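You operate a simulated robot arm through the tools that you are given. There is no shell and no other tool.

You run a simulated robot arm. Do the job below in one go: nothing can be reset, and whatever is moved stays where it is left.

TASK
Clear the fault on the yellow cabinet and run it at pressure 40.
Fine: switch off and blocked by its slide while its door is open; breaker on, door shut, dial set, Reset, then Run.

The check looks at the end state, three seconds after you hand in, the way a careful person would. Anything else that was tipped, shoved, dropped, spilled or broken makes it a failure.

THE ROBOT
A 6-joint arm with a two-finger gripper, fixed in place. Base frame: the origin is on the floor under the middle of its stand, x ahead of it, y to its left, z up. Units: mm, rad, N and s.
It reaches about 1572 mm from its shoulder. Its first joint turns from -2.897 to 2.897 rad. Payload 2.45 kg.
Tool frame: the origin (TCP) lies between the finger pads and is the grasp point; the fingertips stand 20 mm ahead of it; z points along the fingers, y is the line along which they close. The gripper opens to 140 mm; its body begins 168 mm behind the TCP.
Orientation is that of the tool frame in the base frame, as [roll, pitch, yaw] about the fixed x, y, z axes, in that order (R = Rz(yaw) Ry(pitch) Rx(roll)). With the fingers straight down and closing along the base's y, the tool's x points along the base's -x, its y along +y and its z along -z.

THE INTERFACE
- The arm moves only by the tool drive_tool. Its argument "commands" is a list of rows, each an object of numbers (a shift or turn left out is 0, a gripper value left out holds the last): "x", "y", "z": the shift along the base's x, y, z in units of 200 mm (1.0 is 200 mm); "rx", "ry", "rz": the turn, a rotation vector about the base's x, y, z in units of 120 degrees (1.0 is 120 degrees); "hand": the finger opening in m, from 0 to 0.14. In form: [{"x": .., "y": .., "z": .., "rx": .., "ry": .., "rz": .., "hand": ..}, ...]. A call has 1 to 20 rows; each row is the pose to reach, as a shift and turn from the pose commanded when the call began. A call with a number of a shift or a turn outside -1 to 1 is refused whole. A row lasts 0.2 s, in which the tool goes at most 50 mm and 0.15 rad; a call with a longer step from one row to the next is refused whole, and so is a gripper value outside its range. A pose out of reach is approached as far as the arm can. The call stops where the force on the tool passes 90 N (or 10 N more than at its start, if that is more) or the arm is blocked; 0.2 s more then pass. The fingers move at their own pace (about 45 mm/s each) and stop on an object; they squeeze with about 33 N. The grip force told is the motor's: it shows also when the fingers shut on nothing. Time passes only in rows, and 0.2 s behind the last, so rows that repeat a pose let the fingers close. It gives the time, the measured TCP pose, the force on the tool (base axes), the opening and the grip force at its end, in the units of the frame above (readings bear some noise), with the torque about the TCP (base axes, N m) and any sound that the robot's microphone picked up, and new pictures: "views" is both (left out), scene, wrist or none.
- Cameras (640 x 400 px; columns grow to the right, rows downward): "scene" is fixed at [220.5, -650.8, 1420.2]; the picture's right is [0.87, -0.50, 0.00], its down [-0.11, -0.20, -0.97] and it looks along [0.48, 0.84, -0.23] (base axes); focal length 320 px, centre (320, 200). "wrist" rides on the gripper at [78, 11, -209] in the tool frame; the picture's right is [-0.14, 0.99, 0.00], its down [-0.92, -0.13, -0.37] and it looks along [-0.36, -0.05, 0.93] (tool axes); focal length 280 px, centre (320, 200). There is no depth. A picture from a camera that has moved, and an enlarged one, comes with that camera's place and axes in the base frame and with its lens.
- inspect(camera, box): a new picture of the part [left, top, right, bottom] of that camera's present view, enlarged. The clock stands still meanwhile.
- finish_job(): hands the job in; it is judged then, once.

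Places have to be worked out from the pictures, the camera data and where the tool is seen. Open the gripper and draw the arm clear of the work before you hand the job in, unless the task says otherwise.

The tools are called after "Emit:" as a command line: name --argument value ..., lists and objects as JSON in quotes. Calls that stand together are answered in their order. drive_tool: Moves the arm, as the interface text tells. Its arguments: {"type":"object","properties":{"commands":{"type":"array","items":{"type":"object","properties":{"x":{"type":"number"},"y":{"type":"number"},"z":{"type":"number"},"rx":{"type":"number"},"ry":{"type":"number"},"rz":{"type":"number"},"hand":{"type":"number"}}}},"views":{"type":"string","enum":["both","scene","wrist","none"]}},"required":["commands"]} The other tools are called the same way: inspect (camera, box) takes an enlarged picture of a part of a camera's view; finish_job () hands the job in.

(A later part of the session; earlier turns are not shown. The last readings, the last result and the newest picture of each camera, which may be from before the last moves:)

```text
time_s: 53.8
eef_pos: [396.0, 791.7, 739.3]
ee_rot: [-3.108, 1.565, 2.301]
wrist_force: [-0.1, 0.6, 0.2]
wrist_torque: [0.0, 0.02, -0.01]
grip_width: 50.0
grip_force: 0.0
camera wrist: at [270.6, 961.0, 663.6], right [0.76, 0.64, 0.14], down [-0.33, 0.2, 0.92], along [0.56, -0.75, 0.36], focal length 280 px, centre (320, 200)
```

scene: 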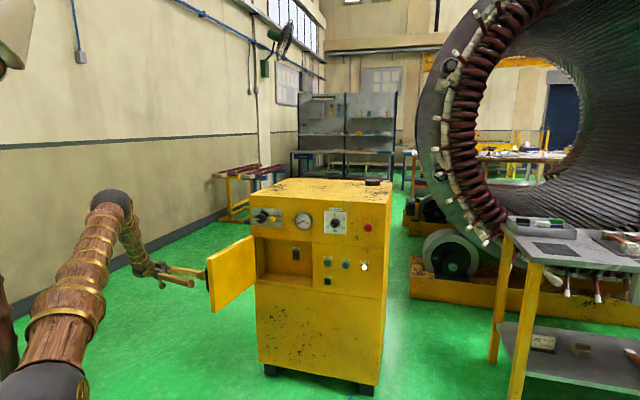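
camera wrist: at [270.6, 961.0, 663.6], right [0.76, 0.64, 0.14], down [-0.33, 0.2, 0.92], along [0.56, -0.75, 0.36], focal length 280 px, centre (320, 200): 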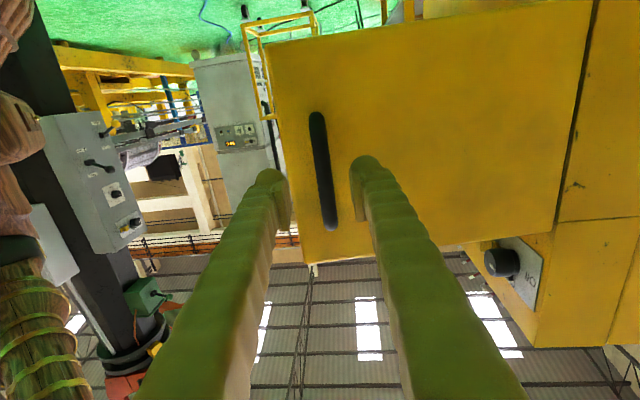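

The door stays put, and the rocker's lower (I) end sticks out, so the breaker is off and I must press I. I'll raise the arm straight up to clear the door top.

Emit:
drive_tool --commands '[{"z": 0.2}, {"z": 0.4}, {"z": 0.6}, {"z": 0.8}, {"z": 1.0}, {"z": 1.0}]' --views "none"

Emit:
drive_tool --commands '[{"z": 0.15}, {"z": 0.3}, {"z": 0.45}, {"z": 0.55}, {"z": 0.55}]' --views "both"

```text
time_s: 55.2
eef_pos: [407.7, 774.0, 930.7]
ee_rot: [3.131, 1.543, 2.281]
wrist_force: [-0.4, -0.9, -0.3]
wrist_torque: [0.01, -0.01, 0.0]
grip_width: 49.9
grip_force: 0.1
out of reach, approached as far as the arm can: row 3, 4, 5, 6
```

```text
time_s: 56.4
eef_pos: [426.4, 748.5, 1023.7]
ee_rot: [-3.141, 1.534, 2.306]
wrist_force: [-0.6, -0.3, -0.4]
wrist_torque: [-0.03, 0.01, -0.05]
grip_width: 50.0
grip_force: 0.0
out of reach, approached as far as the arm can: row 1, 2, 3, 4, 5
camera wrist: at [292.9, 913.2, 955.1], right [0.74, 0.66, 0.14], down [-0.32, 0.16, 0.93], along [0.6, -0.73, 0.33], focal length 280 px, centre (320, 200)
```

scene: 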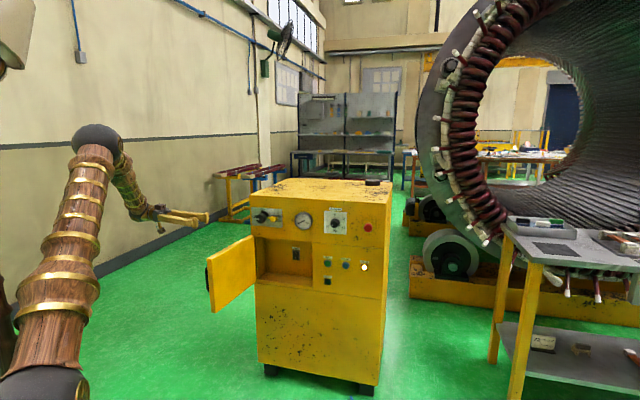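
wrist: 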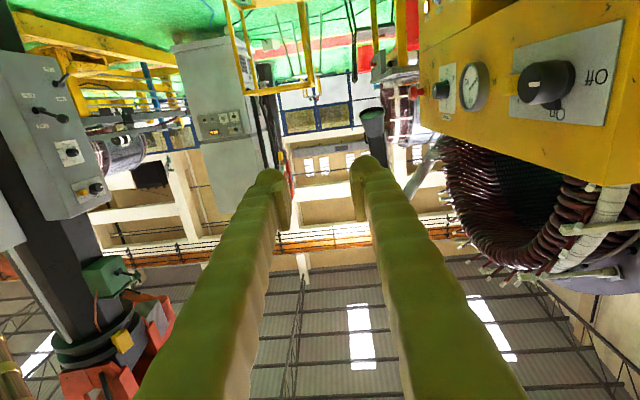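

The gripper is now above the door's top edge. I'll swing the tool back to face the panel and move to the right, in front of the opening, staying high.

Emit:
drive_tool --commands '[{"x": 0.083, "y": -0.075, "rz": 0.0642}, {"x": 0.167, "y": -0.15, "rz": 0.1285}, {"x": 0.25, "y": -0.225, "rz": 0.1927}, {"x": 0.333, "y": -0.3, "rz": 0.2569}, {"x": 0.417, "y": -0.375, "rz": 0.3212}, {"x": 0.5, "y": -0.45, "rz": 0.3854}, {"x": 0.583, "y": -0.525, "rz": 0.4496}, {"x": 0.667, "y": -0.6, "rz": 0.5139}, {"x": 0.75, "y": -0.675, "rz": 0.5781}, {"x": 0.833, "y": -0.75, "rz": 0.6423}, {"x": 0.917, "y": -0.825, "rz": 0.7066}, {"x": 1.0, "y": -0.9, "rz": 0.7708}, {"x": 1.0, "y": -0.9, "rz": 0.7708}]' --views "both"

```text
time_s: 59.2
eef_pos: [625.4, 568.7, 1021.6]
ee_rot: [3.112, 1.532, -2.393]
wrist_force: [0.1, 0.6, 0.0]
wrist_torque: [0.0, -0.01, 0.01]
grip_width: 50.2
grip_force: 0.1
camera wrist: at [468.0, 428.8, 952.3], right [-0.69, 0.71, 0.14], down [-0.15, -0.33, 0.93], along [0.71, 0.63, 0.33], focal length 280 px, centre (320, 200)
```

scene: 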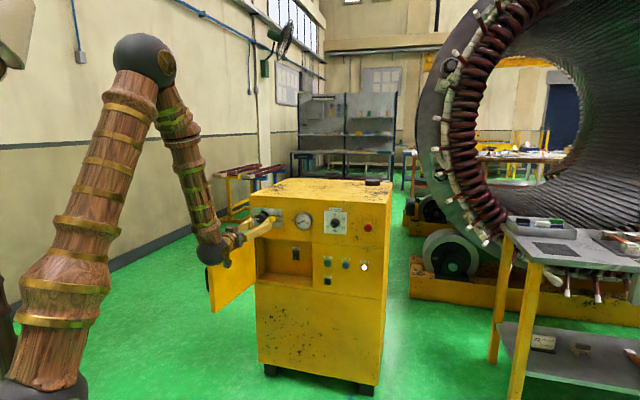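
wrist: 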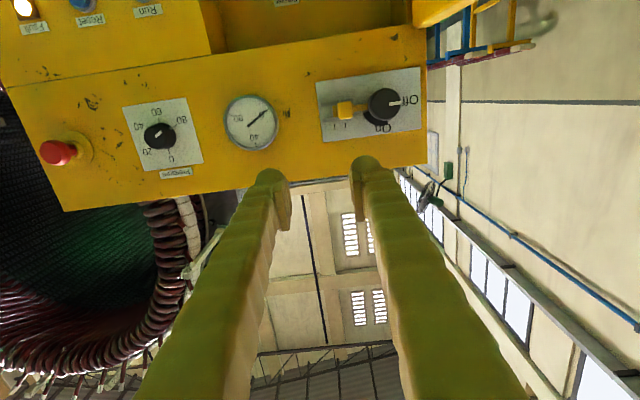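

I'm in front of the opening, right of the open door. I'll level the tool's 2° droop, close the fingers, and descend toward breaker height.

Emit:
drive_tool --commands '[{"x": 0.04, "y": 0.007, "z": -0.167, "rx": 0.0125, "ry": -0.0125, "hand": 0.0}, {"x": 0.08, "y": 0.014, "z": -0.333, "rx": 0.0125, "ry": -0.0125, "hand": 0.0}, {"x": 0.12, "y": 0.021, "z": -0.5, "rx": 0.0125, "ry": -0.0125, "hand": 0.0}, {"x": 0.16, "y": 0.028, "z": -0.667, "rx": 0.0125, "ry": -0.0125, "hand": 0.0}, {"x": 0.2, "y": 0.035, "z": -0.833, "rx": 0.0125, "ry": -0.0125, "hand": 0.0}, {"x": 0.24, "y": 0.0424, "z": -1.0, "rx": 0.0125, "ry": -0.0125, "hand": 0.0}, {"x": 0.24, "y": 0.0424, "z": -1.0, "rx": 0.0125, "ry": -0.0125, "hand": 0.0}]' --views "none"

Emit:
drive_tool --commands '[{"z": -0.15}, {"z": -0.3}, {"z": -0.45}, {"z": -0.55}, {"z": -0.55}]' --views "both"

```text
time_s: 60.8
eef_pos: [673.8, 580.3, 823.0]
ee_rot: [2.074, 1.569, 2.855]
wrist_force: [0.2, 1.0, -0.5]
wrist_torque: [0.0, 0.0, -0.03]
grip_width: 0.0
grip_force: 29.2
```

```text
time_s: 62.0
eef_pos: [672.6, 578.4, 711.3]
ee_rot: [2.078, 1.569, 2.86]
wrist_force: [-0.3, -1.0, 0.3]
wrist_torque: [0.01, 0.0, 0.04]
grip_width: 0.0
grip_force: 29.5
camera wrist: at [515.0, 440.4, 634.5], right [-0.7, 0.7, 0.14], down [-0.17, -0.35, 0.92], along [0.7, 0.62, 0.36], focal length 280 px, centre (320, 200)
```

scene: 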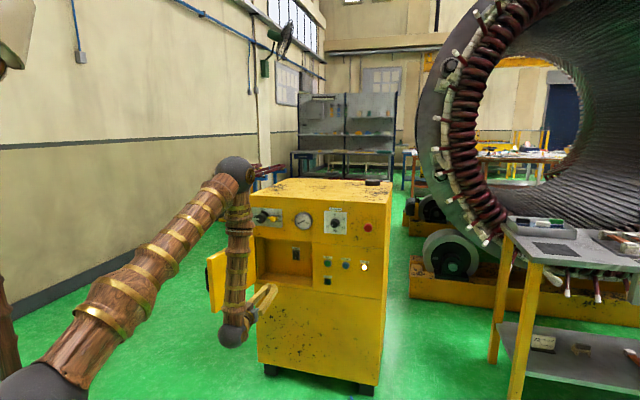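
wrist: 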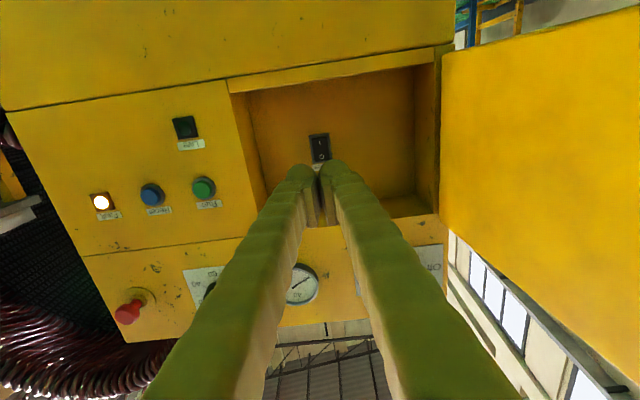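

The breaker is visible just beyond the fingertips. I'll zoom in to get its exact position and rocker state.

Emit:
inspect --camera "wrist" --box '[288, 125, 352, 165]'

Emit:
inspect --camera "wrist" --box '[220, 60, 450, 220]'

```text
10.00 times, centred on (320, 145) of wrist
camera zoom: at [515.0, 440.4, 634.5], right [-0.7, 0.7, 0.14], down [-0.17, -0.35, 0.92], along [0.7, 0.62, 0.36], focal length 2804 px, centre (320, 750)
```

zoom: 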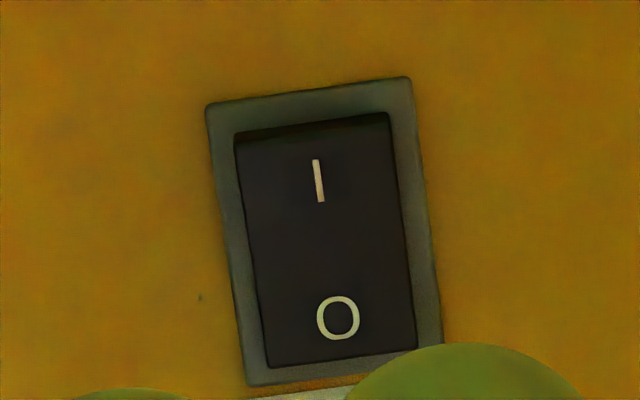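

```text
2.50 times, centred on (335, 140) of wrist
camera zoom: at [515.0, 440.4, 634.5], right [-0.7, 0.7, 0.14], down [-0.17, -0.35, 0.92], along [0.7, 0.62, 0.36], focal length 701 px, centre (282, 350)
```

zoom: 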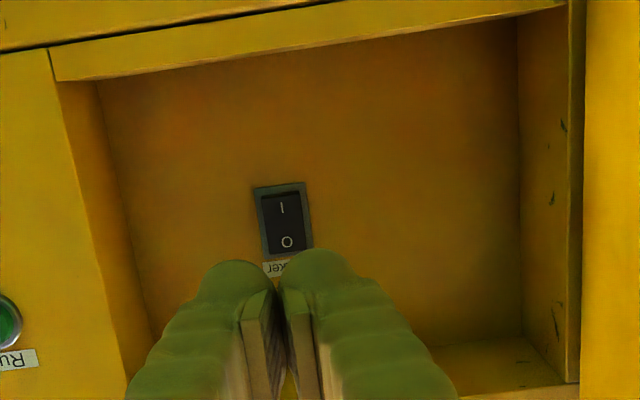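

From the wrist ray the breaker sits at about a = 66 and b = 1205–1215, with the I end near z = 724. I'll move in so one closed fingertip lines up with I, stopping about 40 mm short.

Emit:
drive_tool --commands '[{"x": 0.14, "y": 0.127, "z": 0.03}, {"x": 0.281, "y": 0.255, "z": 0.06}, {"x": 0.421, "y": 0.382, "z": 0.06}, {"x": 0.562, "y": 0.509, "z": 0.06}, {"x": 0.702, "y": 0.636, "z": 0.06}, {"x": 0.843, "y": 0.764, "z": 0.06}, {"x": 0.983, "y": 0.891, "z": 0.06}, {"x": 0.983, "y": 0.891, "z": 0.06}]' --views "both"

Emit:
inspect --camera "wrist" --box '[270, 120, 370, 200]'

Emit:
inspect --camera "scene" --box '[250, 225, 330, 295]'

```text
time_s: 63.8
eef_pos: [867.8, 760.5, 724.5]
ee_rot: [2.438, 1.569, -3.063]
wrist_force: [0.4, -0.2, 0.4]
wrist_torque: [0.02, 0.0, -0.01]
grip_width: 0.0
grip_force: 29.7
camera wrist: at [712.2, 622.1, 648.1], right [-0.7, 0.7, 0.14], down [-0.17, -0.35, 0.92], along [0.7, 0.62, 0.36], focal length 280 px, centre (320, 200)
```

scene: 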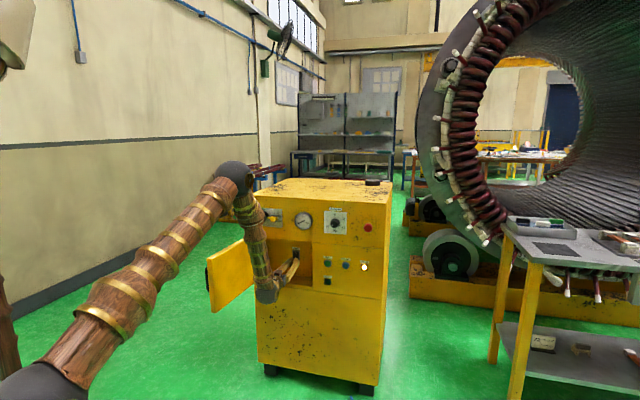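
wrist: 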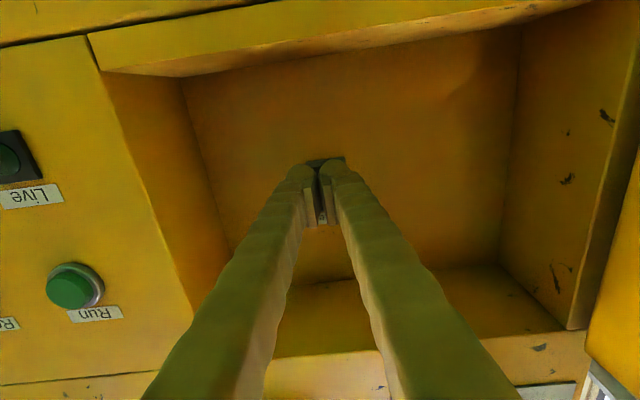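

```text
5.00 times, centred on (320, 160) of wrist
camera zoom: at [712.2, 622.1, 648.1], right [-0.7, 0.7, 0.14], down [-0.17, -0.35, 0.92], along [0.7, 0.62, 0.36], focal length 1402 px, centre (320, 400)
```

zoom: 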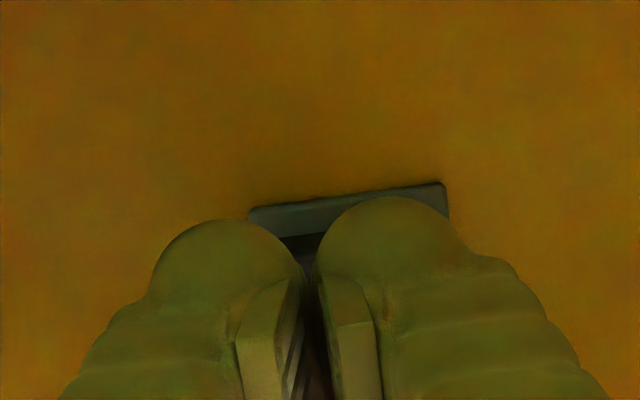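

```text
5.71 times, centred on (290, 260) of scene
camera zoom: at [220.5, -650.8, 1420.2], right [0.87, -0.5, 0.0], down [-0.11, -0.2, -0.97], along [0.48, 0.84, -0.23], focal length 1830 px, centre (491, -143)
```

zoom: 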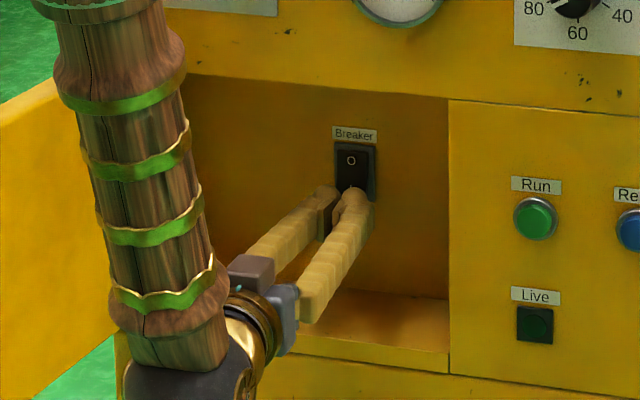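

The tip is at about b = 1171. The bezel front is at b ≈ 1205, spanning z ≈ 709–763, and the left fingertip is lined up with the I end. I'll advance in small steps to press it, watching the force.

Emit:
drive_tool --commands '[{"x": 0.0354, "y": 0.0212, "z": -0.01}, {"x": 0.0566, "y": 0.0424, "z": -0.01}, {"x": 0.0707, "y": 0.0566, "z": -0.01}, {"x": 0.0778, "y": 0.0636, "z": -0.01}, {"x": 0.0848, "y": 0.0707, "z": -0.01}, {"x": 0.0919, "y": 0.0778, "z": -0.01}, {"x": 0.099, "y": 0.0849, "z": -0.01}, {"x": 0.1061, "y": 0.0919, "z": -0.01}, {"x": 0.1131, "y": 0.099, "z": -0.01}, {"x": 0.1202, "y": 0.1061, "z": -0.01}]' --views "wrist"

Emit:
inspect --camera "scene" --box '[280, 240, 312, 268]'

```text
time_s: 66.0
eef_pos: [895.3, 777.5, 721.7]
ee_rot: [2.176, 1.57, 2.956]
wrist_force: [-0.3, 0.2, 0.2]
wrist_torque: [-0.02, -0.02, 0.0]
grip_width: 0.1
grip_force: 29.0
camera wrist: at [737.2, 640.0, 645.5], right [-0.7, 0.7, 0.14], down [-0.17, -0.35, 0.92], along [0.7, 0.62, 0.36], focal length 280 px, centre (320, 200)
```

wrist: 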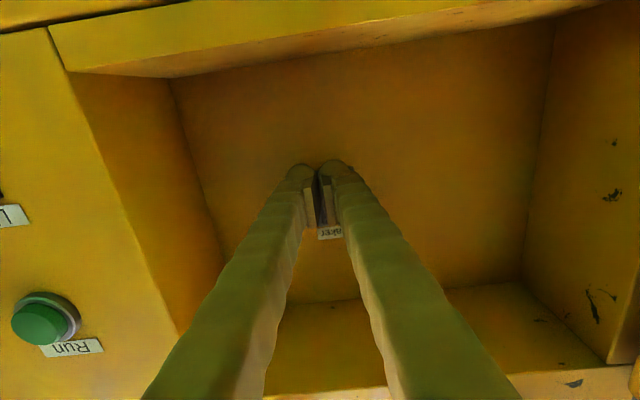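

```text
14.29 times, centred on (296, 254) of scene
camera zoom: at [220.5, -650.8, 1420.2], right [0.87, -0.5, 0.0], down [-0.11, -0.2, -0.97], along [0.48, 0.84, -0.23], focal length 4575 px, centre (663, -571)
```

zoom: 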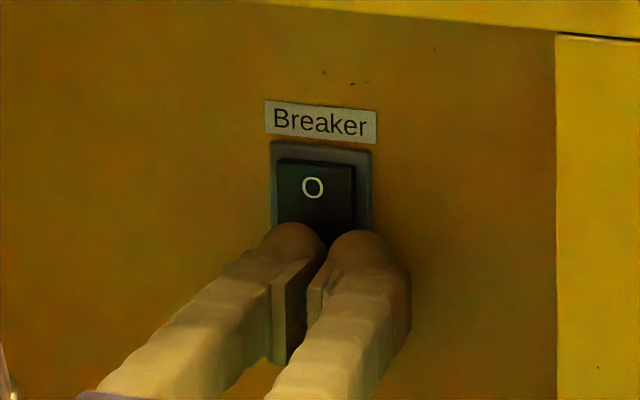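

No contact yet with the tip at b ≈ 1203. The scene view shows the left fingertip squarely over I, so I'll keep advancing in 1.5 mm steps.

Emit:
drive_tool --commands '[{"x": 0.0053, "y": 0.0053}, {"x": 0.0106, "y": 0.0106}, {"x": 0.0159, "y": 0.0159}, {"x": 0.0212, "y": 0.0212}, {"x": 0.0265, "y": 0.0265}, {"x": 0.0318, "y": 0.0318}]' --views "none"

Emit:
inspect --camera "scene" --box '[280, 240, 312, 268]'

```text
time_s: 67.4
eef_pos: [899.1, 782.1, 722.6]
ee_rot: [2.456, 1.568, -3.047]
wrist_force: [-68.5, -57.1, 21.5]
wrist_torque: [1.12, -1.0, 1.01]
grip_width: 0.0
grip_force: 29.6
```

```text
14.29 times, centred on (296, 254) of scene
camera zoom: at [220.5, -650.8, 1420.2], right [0.87, -0.5, 0.0], down [-0.11, -0.2, -0.97], along [0.48, 0.84, -0.23], focal length 4575 px, centre (663, -571)
```

zoom: 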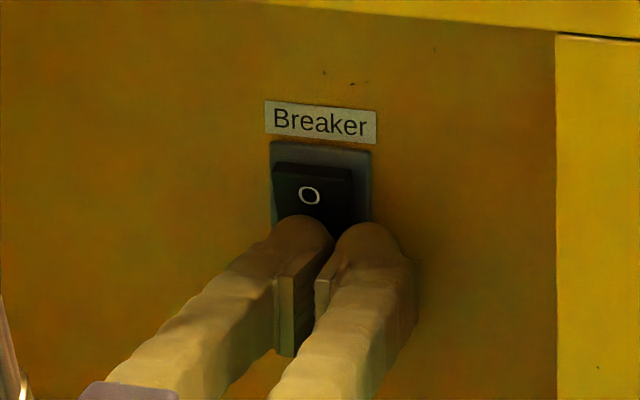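

The upper O end has tipped outward, so the rocker has flipped to I. I'll back straight out and verify.

Emit:
drive_tool --commands '[{"x": -0.05, "y": -0.05}, {"x": -0.15, "y": -0.15}, {"x": -0.3, "y": -0.3}, {"x": -0.45, "y": -0.45}, {"x": -0.6, "y": -0.6}, {"x": -0.75, "y": -0.75}, {"x": -0.9, "y": -0.9}, {"x": -1.0, "y": -1.0}, {"x": -1.0, "y": -1.0}]' --views "both"

Emit:
inspect --camera "scene" --box '[280, 240, 312, 268]'

Emit:
inspect --camera "scene" --box '[240, 200, 400, 300]'

```text
time_s: 69.4
eef_pos: [701.6, 583.9, 723.0]
ee_rot: [2.274, 1.571, 3.056]
wrist_force: [-0.3, 0.1, -0.4]
wrist_torque: [0.0, 0.01, -0.02]
grip_width: 0.1
grip_force: 30.1
camera wrist: at [544.7, 445.9, 646.1], right [-0.7, 0.7, 0.14], down [-0.17, -0.35, 0.92], along [0.7, 0.62, 0.36], focal length 280 px, centre (320, 200)
```

scene: 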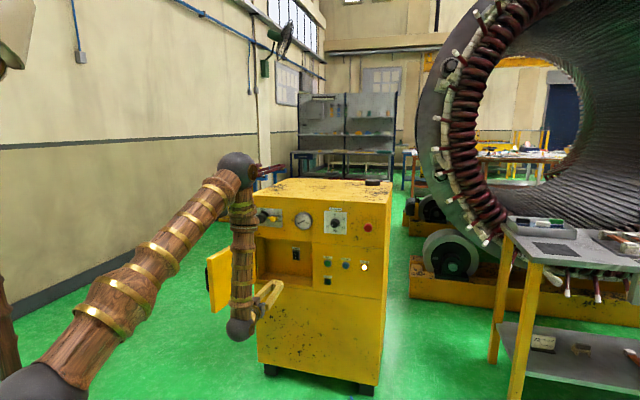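
wrist: 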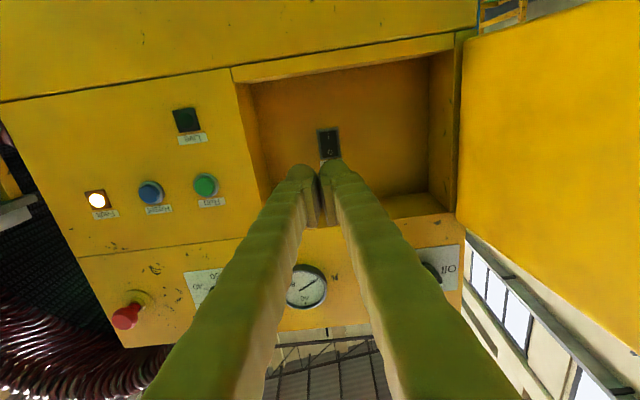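

```text
14.29 times, centred on (296, 254) of scene
camera zoom: at [220.5, -650.8, 1420.2], right [0.87, -0.5, 0.0], down [-0.11, -0.2, -0.97], along [0.48, 0.84, -0.23], focal length 4575 px, centre (663, -571)
```

zoom: 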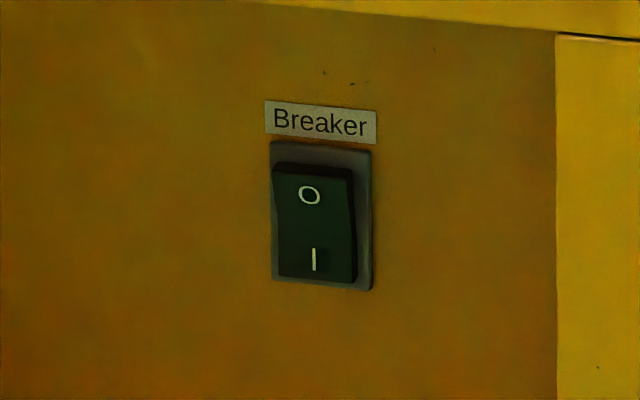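

```text
4.00 times, centred on (320, 250) of scene
camera zoom: at [220.5, -650.8, 1420.2], right [0.87, -0.5, 0.0], down [-0.11, -0.2, -0.97], along [0.48, 0.84, -0.23], focal length 1281 px, centre (320, 0)
```

zoom: 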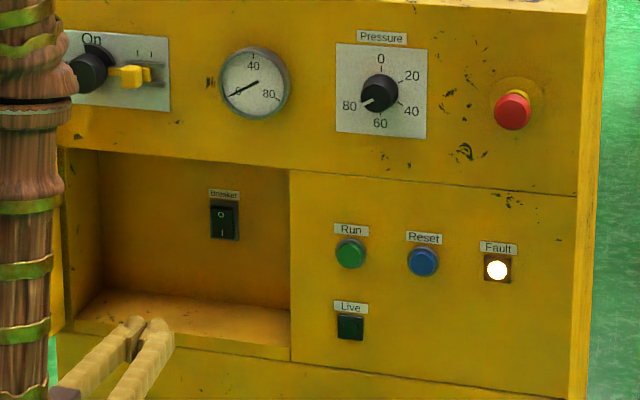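

The breaker is on: I is pressed in and O stands out. Now I'll close the door by going over its top to the outer side and pushing it shut with the closed fingertips above the handle. First I'll raise.

Emit:
drive_tool --commands '[{"z": 0.2}, {"z": 0.4}, {"z": 0.6}, {"z": 0.8}, {"z": 1.0}, {"z": 1.0}]' --views "none"

Emit:
drive_tool --commands '[{"z": 0.2}, {"z": 0.4}, {"z": 0.55}, {"z": 0.55, "x": -0.1, "y": 0.072}, {"z": 0.55, "x": -0.25, "y": 0.18}, {"z": 0.55, "x": -0.4, "y": 0.29}, {"z": 0.55, "x": -0.55, "y": 0.4}, {"z": 0.55, "x": -0.7, "y": 0.505}, {"z": 0.55, "x": -0.85, "y": 0.614}, {"z": 0.55, "x": -0.9, "y": 0.65}, {"z": 0.55, "x": -0.9, "y": 0.65}]' --views "both"

```text
time_s: 70.8
eef_pos: [702.9, 584.8, 924.1]
ee_rot: [2.432, 1.569, -3.07]
wrist_force: [0.7, 0.3, 0.4]
wrist_torque: [0.07, 0.0, 0.01]
grip_width: 0.0
grip_force: 29.4
```

```text
time_s: 73.2
eef_pos: [518.7, 714.2, 1036.0]
ee_rot: [2.266, 1.57, 3.045]
wrist_force: [0.5, -0.7, -0.2]
wrist_torque: [0.03, 0.01, 0.04]
grip_width: 0.1
grip_force: 29.5
camera wrist: at [362.0, 576.8, 959.1], right [-0.7, 0.7, 0.14], down [-0.17, -0.35, 0.92], along [0.7, 0.62, 0.36], focal length 280 px, centre (320, 200)
```

scene: 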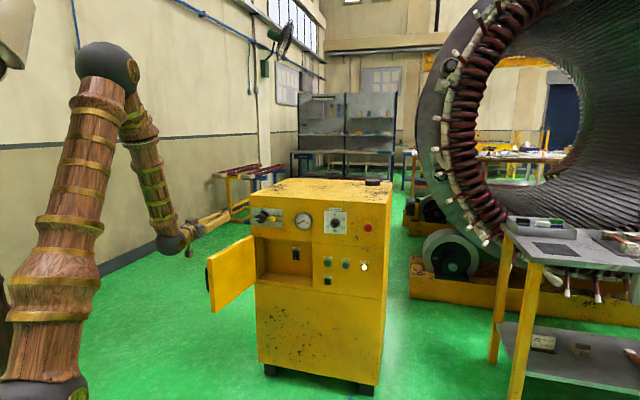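
wrist: 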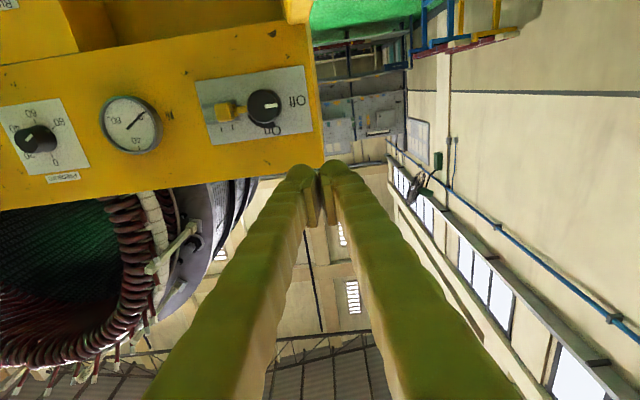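

I'm above the door now. I'll move out past its outer side to a ≈ -250, then descend to z ≈ 836, just above the handle's height.

Emit:
drive_tool --commands '[{"x": -0.15, "y": 0.113}, {"x": -0.3, "y": 0.226}, {"x": -0.451, "y": 0.339}, {"x": -0.451, "y": 0.339, "z": -0.2}, {"x": -0.451, "y": 0.339, "z": -0.4}, {"x": -0.451, "y": 0.339, "z": -0.6}, {"x": -0.451, "y": 0.339, "z": -0.8}, {"x": -0.451, "y": 0.339, "z": -1.0}, {"x": -0.451, "y": 0.339, "z": -1.0}]' --views "both"

```text
time_s: 75.2
eef_pos: [431.6, 785.7, 833.4]
ee_rot: [2.002, 1.569, 2.782]
wrist_force: [0.1, -0.2, -0.3]
wrist_torque: [0.0, 0.05, -0.02]
grip_width: 0.0
grip_force: 29.0
camera wrist: at [275.3, 647.4, 756.7], right [-0.7, 0.7, 0.14], down [-0.17, -0.35, 0.92], along [0.7, 0.62, 0.36], focal length 280 px, centre (320, 200)
```

scene: 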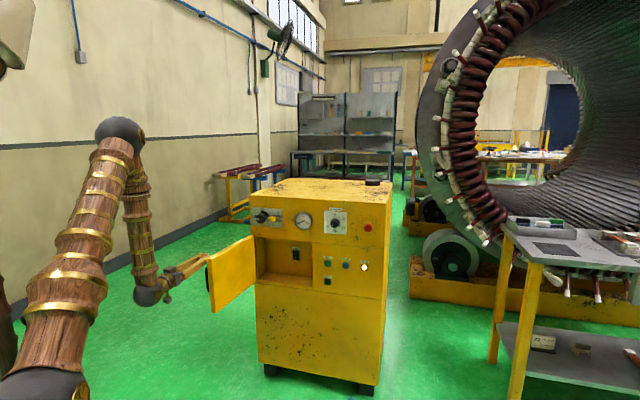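
wrist: 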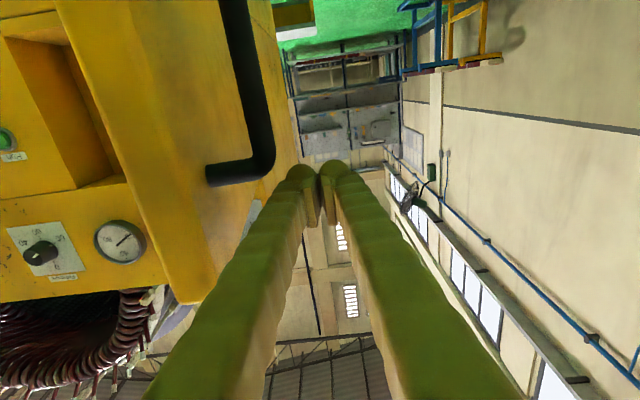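

The fingers are outside the door and above the handle. I'll sweep right to push the door, from about 95° to 65°.

Emit:
drive_tool --commands '[{"x": 0.0636, "y": -0.0778}, {"x": 0.1273, "y": -0.1556}, {"x": 0.1909, "y": -0.2333}, {"x": 0.2528, "y": -0.3129}, {"x": 0.3164, "y": -0.3907}, {"x": 0.3748, "y": -0.4596}, {"x": 0.4349, "y": -0.5127}, {"x": 0.5003, "y": -0.5604}, {"x": 0.5675, "y": -0.6063}, {"x": 0.6385, "y": -0.6534}, {"x": 0.6385, "y": -0.6534}]' --views "both"

```text
time_s: 77.6
eef_pos: [556.8, 651.0, 834.0]
ee_rot: [2.291, 1.57, 3.072]
wrist_force: [0.5, 0.6, 1.4]
wrist_torque: [-0.02, 0.0, 0.01]
grip_width: 0.0
grip_force: 29.4
camera wrist: at [400.0, 512.3, 756.7], right [-0.7, 0.7, 0.14], down [-0.17, -0.35, 0.92], along [0.7, 0.62, 0.36], focal length 280 px, centre (320, 200)
```

scene: 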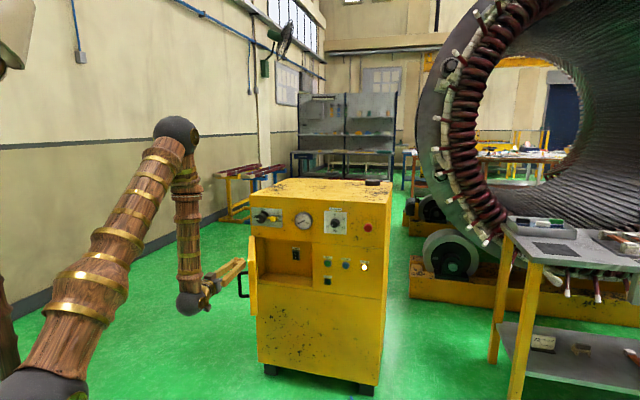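
wrist: 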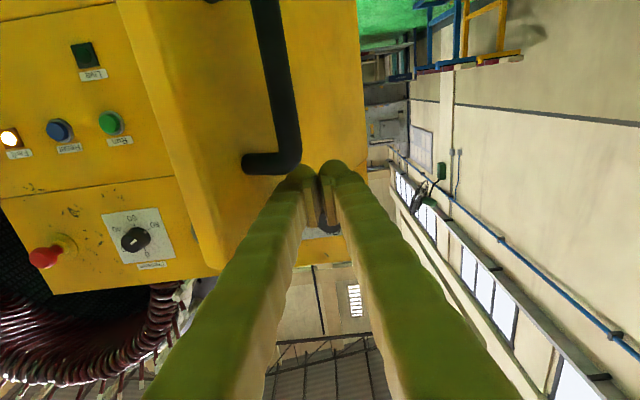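

The door is following at about 70° with almost no resistance. I'll continue pushing along the arc to about 20°.

Emit:
drive_tool --commands '[{"x": 0.076, "y": -0.0407}, {"x": 0.1552, "y": -0.0746}, {"x": 0.2369, "y": -0.1025}, {"x": 0.3189, "y": -0.1273}, {"x": 0.403, "y": -0.145}, {"x": 0.4883, "y": -0.1587}, {"x": 0.5745, "y": -0.1644}, {"x": 0.6608, "y": -0.1672}, {"x": 0.7463, "y": -0.1623}, {"x": 0.8323, "y": -0.1534}, {"x": 0.9168, "y": -0.1368}, {"x": 0.997, "y": -0.1167}, {"x": 0.997, "y": -0.1167}]' --views "both"

```text
time_s: 80.4
eef_pos: [758.9, 626.4, 830.5]
ee_rot: [2.346, 1.568, 3.129]
wrist_force: [0.2, 0.2, -0.2]
wrist_torque: [0.02, 0.03, 0.02]
grip_width: 0.1
grip_force: 29.2
camera wrist: at [603.1, 488.8, 753.9], right [-0.7, 0.7, 0.14], down [-0.17, -0.35, 0.92], along [0.7, 0.62, 0.36], focal length 280 px, centre (320, 200)
```

scene: 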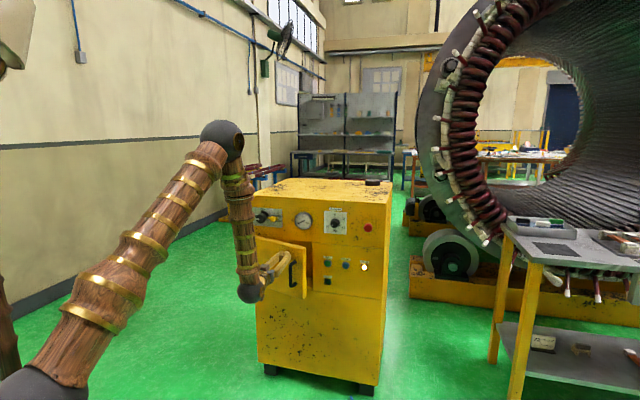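
wrist: 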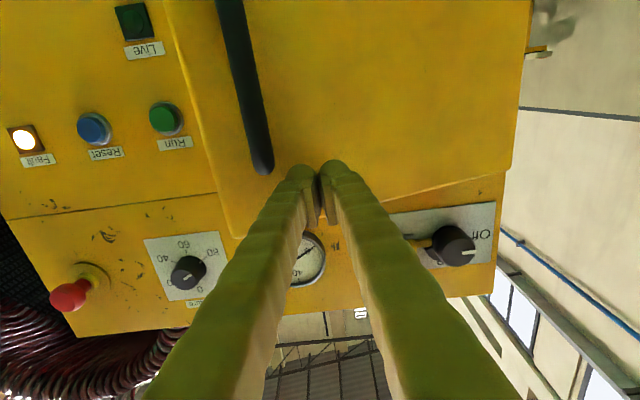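

The door is at about 20°. I'll push it the rest of the way to shut, slowing near the end.

Emit:
drive_tool --commands '[{"x": 0.0548, "y": 0.0194}, {"x": 0.1096, "y": 0.0389}, {"x": 0.1644, "y": 0.0583}, {"x": 0.2181, "y": 0.081}, {"x": 0.2687, "y": 0.1061}, {"x": 0.3193, "y": 0.1354}, {"x": 0.3659, "y": 0.1644}, {"x": 0.3924, "y": 0.1803}, {"x": 0.4091, "y": 0.192}, {"x": 0.4197, "y": 0.2026}, {"x": 0.4197, "y": 0.2026}]' --views "both"

Emit:
inspect --camera "scene" --box '[240, 200, 400, 300]'

```text
time_s: 82.8
eef_pos: [841.7, 667.0, 832.3]
ee_rot: [2.212, 1.57, 2.992]
wrist_force: [0.2, 0.4, -1.0]
wrist_torque: [0.01, -0.01, 0.0]
grip_width: 0.0
grip_force: 29.5
camera wrist: at [684.9, 528.5, 755.4], right [-0.7, 0.7, 0.14], down [-0.17, -0.35, 0.92], along [0.7, 0.62, 0.36], focal length 280 px, centre (320, 200)
```

scene: 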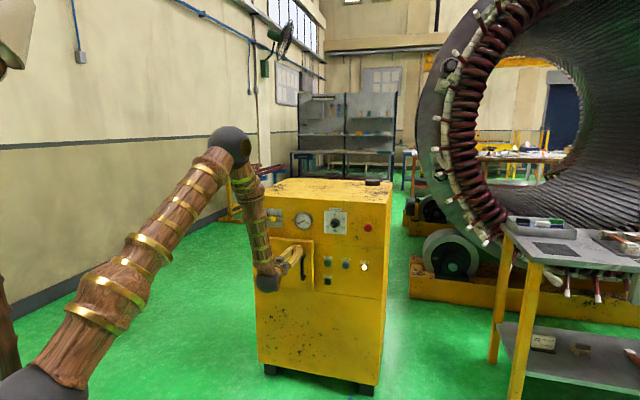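
wrist: 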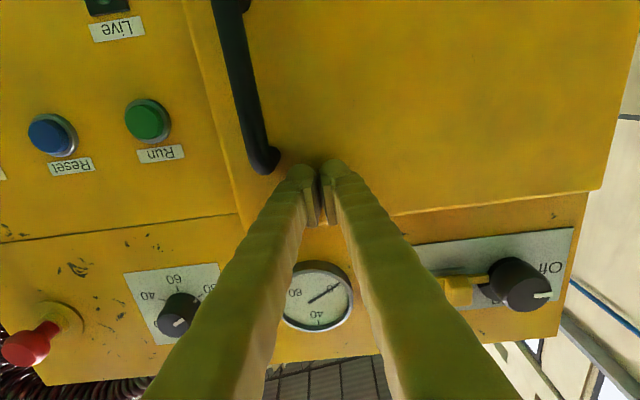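

```text
4.00 times, centred on (320, 250) of scene
camera zoom: at [220.5, -650.8, 1420.2], right [0.87, -0.5, 0.0], down [-0.11, -0.2, -0.97], along [0.48, 0.84, -0.23], focal length 1281 px, centre (320, 0)
```

zoom: 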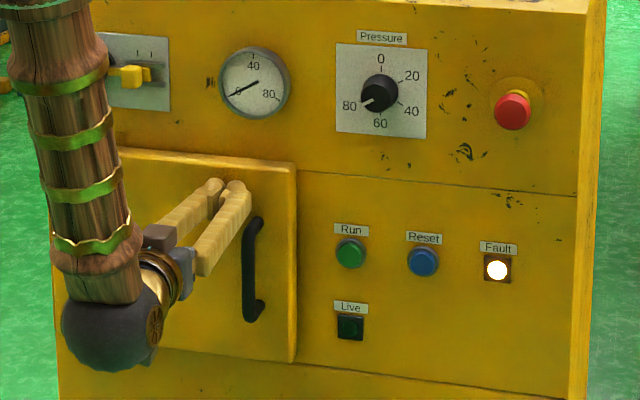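

The door looks nearly shut and there is no force yet. I'll press on in 2 mm steps until it seats.

Emit:
drive_tool --commands '[{"x": 0.0071, "y": 0.0071}, {"x": 0.0141, "y": 0.0141}, {"x": 0.0212, "y": 0.0212}, {"x": 0.0283, "y": 0.0283}, {"x": 0.0283, "y": 0.0283}]' --views "none"

```text
time_s: 83.7
eef_pos: [843.4, 669.3, 832.9]
ee_rot: [2.219, 1.569, 3.0]
wrist_force: [-23.0, -22.3, 12.3]
wrist_torque: [0.22, -0.1, 0.11]
grip_width: 6.1
grip_force: 29.5
stopped in row 4: the force on the tool passed its limit at 105 N (the readings are from after the stop); the commanded pose is now the measured one
```

A hard stop at the tip's b ≈ 1090 matches the shut door face. I'll back away and check that the door stays shut.

Emit:
drive_tool --commands '[{"x": -0.05, "y": -0.05}, {"x": -0.15, "y": -0.15}, {"x": -0.3, "y": -0.3}, {"x": -0.45, "y": -0.45}, {"x": -0.5, "y": -0.5}, {"x": -0.5, "y": -0.5}]' --views "both"

Emit:
inspect --camera "scene" --box '[240, 200, 400, 300]'

Emit:
inspect --camera "wrist" --box '[160, 0, 640, 300]'

```text
time_s: 85.1
eef_pos: [745.0, 568.5, 832.0]
ee_rot: [2.53, 1.569, -2.971]
wrist_force: [-0.1, -0.2, 0.2]
wrist_torque: [0.0, 0.0, 0.04]
grip_width: 0.1
grip_force: 29.1
camera wrist: at [587.9, 430.1, 753.8], right [-0.7, 0.7, 0.14], down [-0.17, -0.35, 0.92], along [0.7, 0.62, 0.36], focal length 280 px, centre (320, 200)
```

scene: 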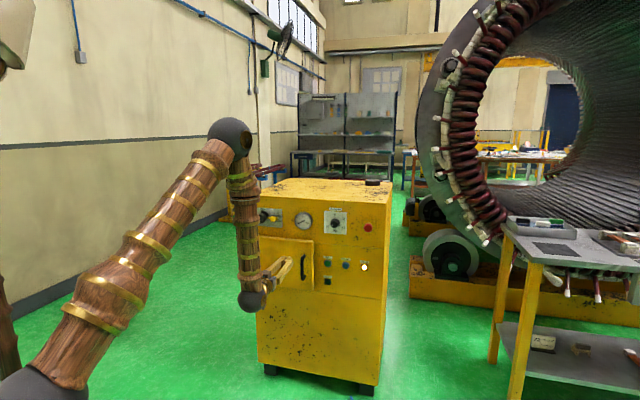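
wrist: 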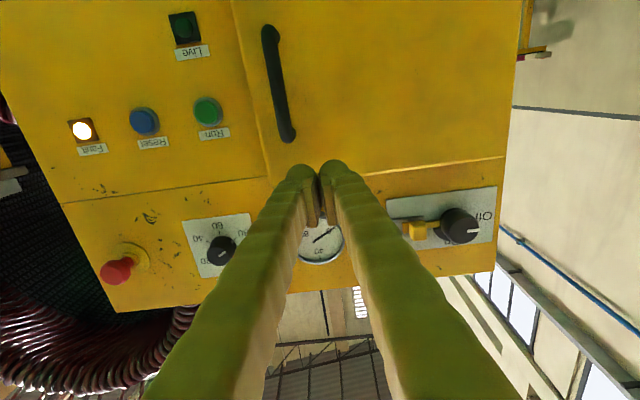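

```text
4.00 times, centred on (320, 250) of scene
camera zoom: at [220.5, -650.8, 1420.2], right [0.87, -0.5, 0.0], down [-0.11, -0.2, -0.97], along [0.48, 0.84, -0.23], focal length 1281 px, centre (320, 0)
```

zoom: 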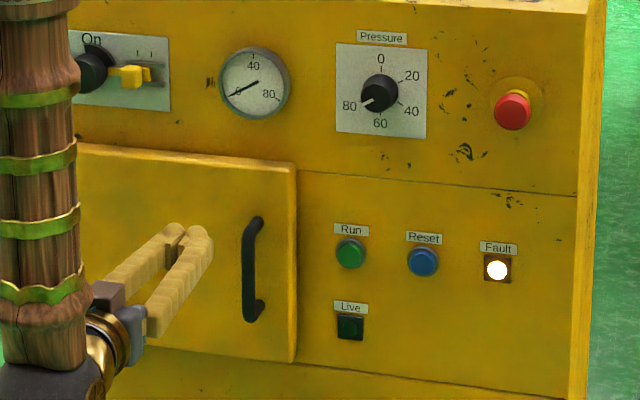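

```text
1.33 times, centred on (400, 150) of wrist
camera zoom: at [587.9, 430.1, 753.8], right [-0.7, 0.7, 0.14], down [-0.17, -0.35, 0.92], along [0.7, 0.62, 0.36], focal length 374 px, centre (213, 267)
```

zoom: 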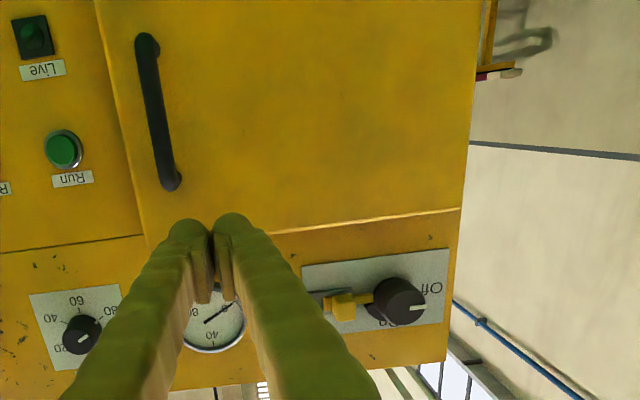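

The door is shut and stays shut. Next I'll withdraw the slide: roll the jaws vertical and go in front of the slide handle at about a = -6, z = 970.

Emit:
drive_tool --commands '[{"x": -0.0176, "y": 0.0595, "z": 0.0575, "rx": 0.0442, "ry": 0.0442, "hand": 0.05}, {"x": -0.0352, "y": 0.1189, "z": 0.115, "rx": 0.0884, "ry": 0.0884, "hand": 0.05}, {"x": -0.0529, "y": 0.1784, "z": 0.1725, "rx": 0.1326, "ry": 0.1326, "hand": 0.05}, {"x": -0.0705, "y": 0.2378, "z": 0.23, "rx": 0.1768, "ry": 0.1768, "hand": 0.05}, {"x": -0.0881, "y": 0.2973, "z": 0.2875, "rx": 0.221, "ry": 0.221, "hand": 0.05}, {"x": -0.1057, "y": 0.3568, "z": 0.345, "rx": 0.2652, "ry": 0.2652, "hand": 0.05}, {"x": -0.1233, "y": 0.4162, "z": 0.4025, "rx": 0.3094, "ry": 0.3094, "hand": 0.05}, {"x": -0.1409, "y": 0.4757, "z": 0.46, "rx": 0.3535, "ry": 0.3535, "hand": 0.05}, {"x": -0.1586, "y": 0.5351, "z": 0.5175, "rx": 0.3977, "ry": 0.3977, "hand": 0.05}, {"x": -0.1762, "y": 0.5946, "z": 0.575, "rx": 0.4419, "ry": 0.4419, "hand": 0.05}, {"x": -0.1938, "y": 0.6541, "z": 0.6325, "rx": 0.4861, "ry": 0.4861, "hand": 0.05}, {"x": -0.2114, "y": 0.7135, "z": 0.69, "rx": 0.5303, "ry": 0.5303, "hand": 0.05}, {"x": -0.2114, "y": 0.7135, "z": 0.69, "rx": 0.5303, "ry": 0.5303, "hand": 0.05}]' --views "both"

Emit:
inspect --camera "wrist" --box '[250, 120, 390, 210]'

```text
time_s: 87.9
eef_pos: [703.7, 712.8, 970.5]
ee_rot: [1.577, -0.001, 2.359]
wrist_force: [0.3, 0.5, 0.2]
wrist_torque: [0.02, 0.01, 0.05]
grip_width: 50.2
grip_force: 0.0
camera wrist: at [500.5, 621.3, 982.5], right [0.1, -0.09, 0.99], down [0.39, -0.91, -0.13], along [0.91, 0.4, -0.06], focal length 280 px, centre (320, 200)
```

scene: 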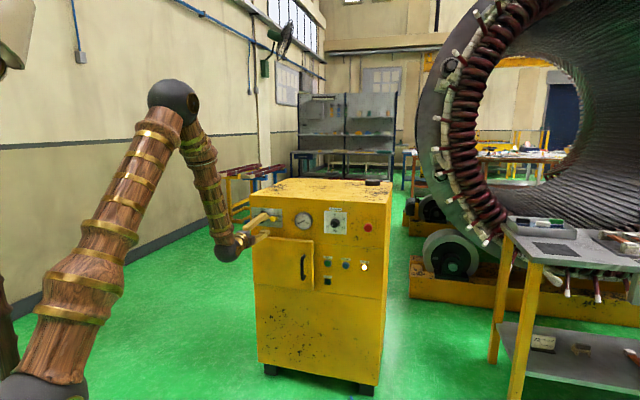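
wrist: 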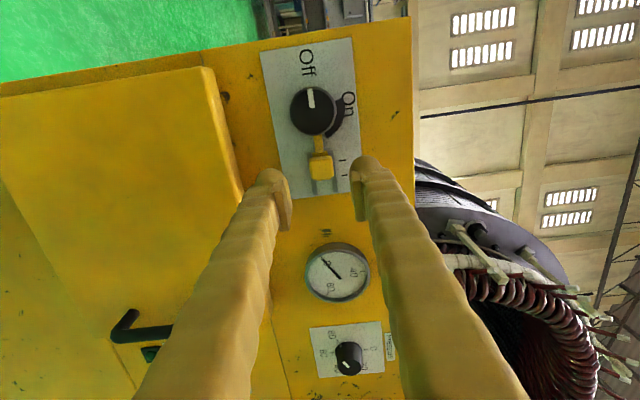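

```text
4.44 times, centred on (320, 165) of wrist
camera zoom: at [500.5, 621.3, 982.5], right [0.1, -0.09, 0.99], down [0.39, -0.91, -0.13], along [0.91, 0.4, -0.06], focal length 1246 px, centre (320, 356)
```

zoom: 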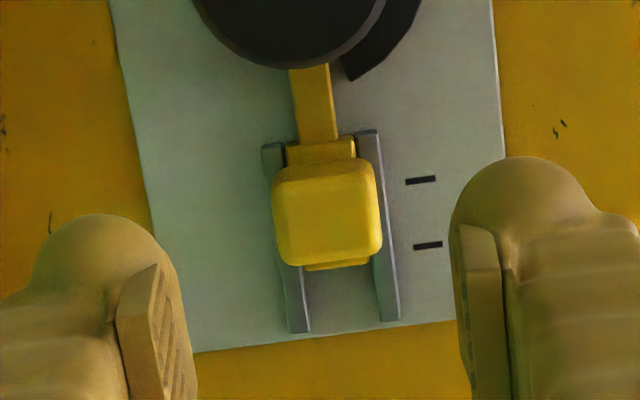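

The slide handle is centred on the tool axis. I'll advance 77 mm and close on it.

Emit:
drive_tool --commands '[{"x": 0.06, "y": 0.058}, {"x": 0.12, "y": 0.116}, {"x": 0.18, "y": 0.175}, {"x": 0.235, "y": 0.229}, {"x": 0.2775, "y": 0.2705}, {"x": 0.2775, "y": 0.2705}, {"x": 0.2775, "y": 0.2705, "hand": 0.01}, {"x": 0.2775, "y": 0.2705, "hand": 0.01}, {"x": 0.2775, "y": 0.2705, "hand": 0.01}, {"x": 0.2775, "y": 0.2705, "hand": 0.01}]' --views "wrist"

Emit:
inspect --camera "scene" --box '[245, 200, 309, 240]'

```text
time_s: 90.1
eef_pos: [758.1, 766.7, 971.0]
ee_rot: [1.575, -0.003, 2.357]
wrist_force: [6.1, 4.4, -2.5]
wrist_torque: [-0.09, -0.04, -0.01]
grip_width: 25.0
grip_force: 45.0
camera wrist: at [555.8, 674.1, 983.2], right [0.1, -0.09, 0.99], down [0.39, -0.91, -0.13], along [0.91, 0.4, -0.06], focal length 280 px, centre (320, 200)
```

wrist: 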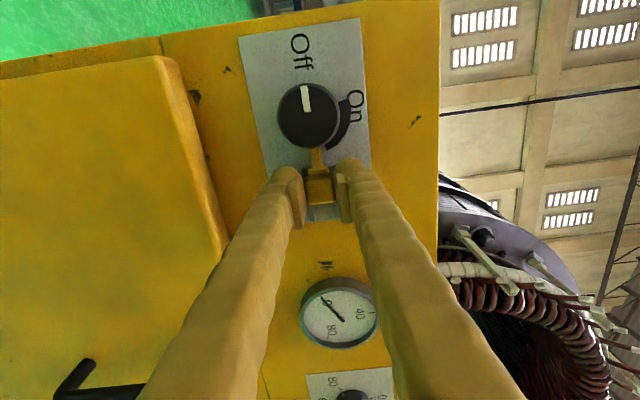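

```text
10.00 times, centred on (277, 220) of scene
camera zoom: at [220.5, -650.8, 1420.2], right [0.87, -0.5, 0.0], down [-0.11, -0.2, -0.97], along [0.48, 0.84, -0.23], focal length 3203 px, centre (750, 0)
```

zoom: 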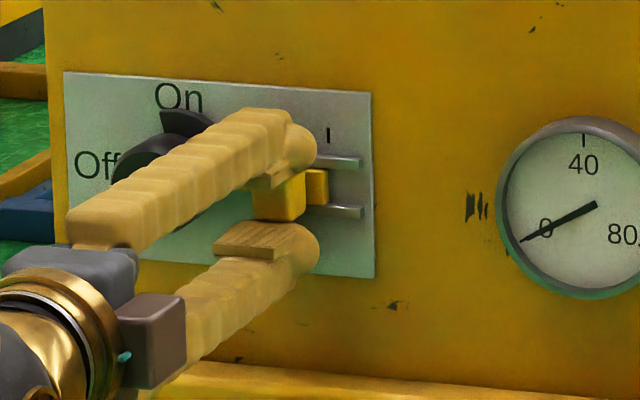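

The handle is gripped at 25 mm. I'll slide it 18 mm right, release and back off.

Emit:
drive_tool --commands '[{"x": 0.016, "y": -0.016}, {"x": 0.032, "y": -0.032}, {"x": 0.048, "y": -0.048}, {"x": 0.0636, "y": -0.0636}, {"x": 0.0636, "y": -0.0636}, {"x": 0.0636, "y": -0.0636, "hand": 0.05}, {"x": 0.0636, "y": -0.0636, "hand": 0.05}, {"x": 0.0636, "y": -0.0636, "hand": 0.05}, {"x": -0.04, "y": -0.16, "hand": 0.05}, {"x": -0.19, "y": -0.31, "hand": 0.05}, {"x": -0.3, "y": -0.42, "hand": 0.05}, {"x": -0.3, "y": -0.42, "hand": 0.05}]' --views "both"

Emit:
inspect --camera "scene" --box '[245, 200, 309, 240]'

Emit:
inspect --camera "wrist" --box '[240, 60, 400, 180]'

```text
time_s: 92.7
eef_pos: [697.3, 682.7, 970.9]
ee_rot: [1.576, -0.001, 2.359]
wrist_force: [-0.1, -1.0, 0.1]
wrist_torque: [-0.01, 0.0, 0.01]
grip_width: 49.9
grip_force: 0.0
camera wrist: at [493.6, 591.2, 984.5], right [0.1, -0.09, 0.99], down [0.39, -0.91, -0.13], along [0.91, 0.4, -0.06], focal length 280 px, centre (320, 200)
```

scene: 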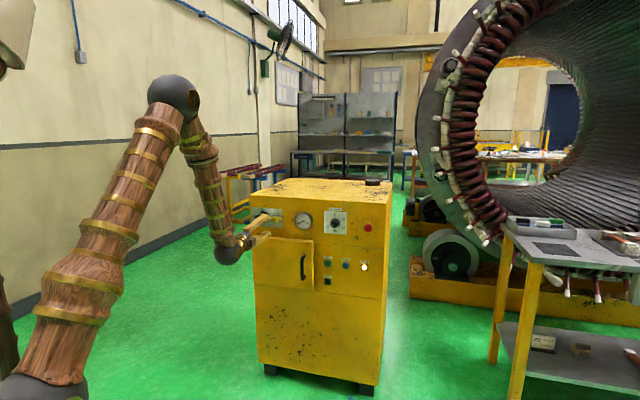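
wrist: 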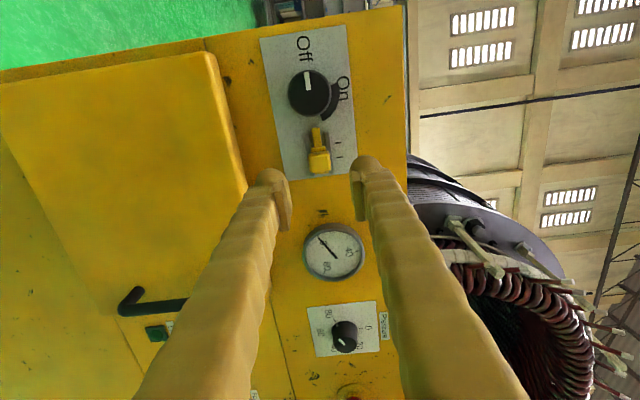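

```text
10.00 times, centred on (277, 220) of scene
camera zoom: at [220.5, -650.8, 1420.2], right [0.87, -0.5, 0.0], down [-0.11, -0.2, -0.97], along [0.48, 0.84, -0.23], focal length 3203 px, centre (750, 0)
```

zoom: 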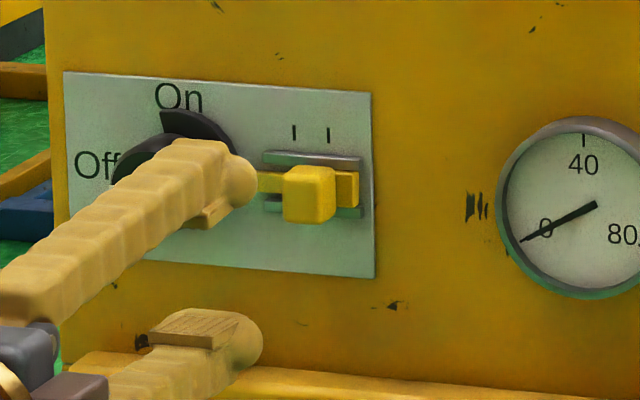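

```text
3.33 times, centred on (320, 120) of wrist
camera zoom: at [493.6, 591.2, 984.5], right [0.1, -0.09, 0.99], down [0.39, -0.91, -0.13], along [0.91, 0.4, -0.06], focal length 935 px, centre (320, 467)
```

zoom: 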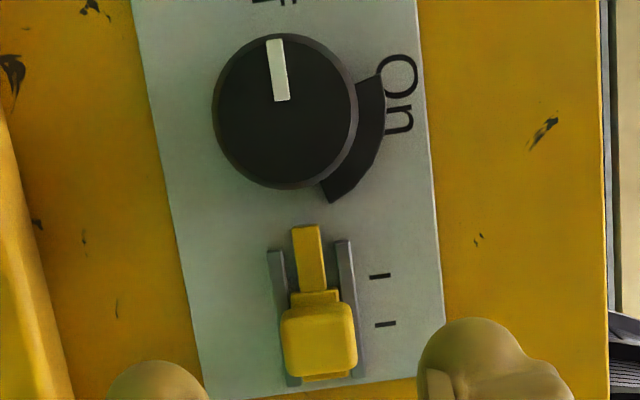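

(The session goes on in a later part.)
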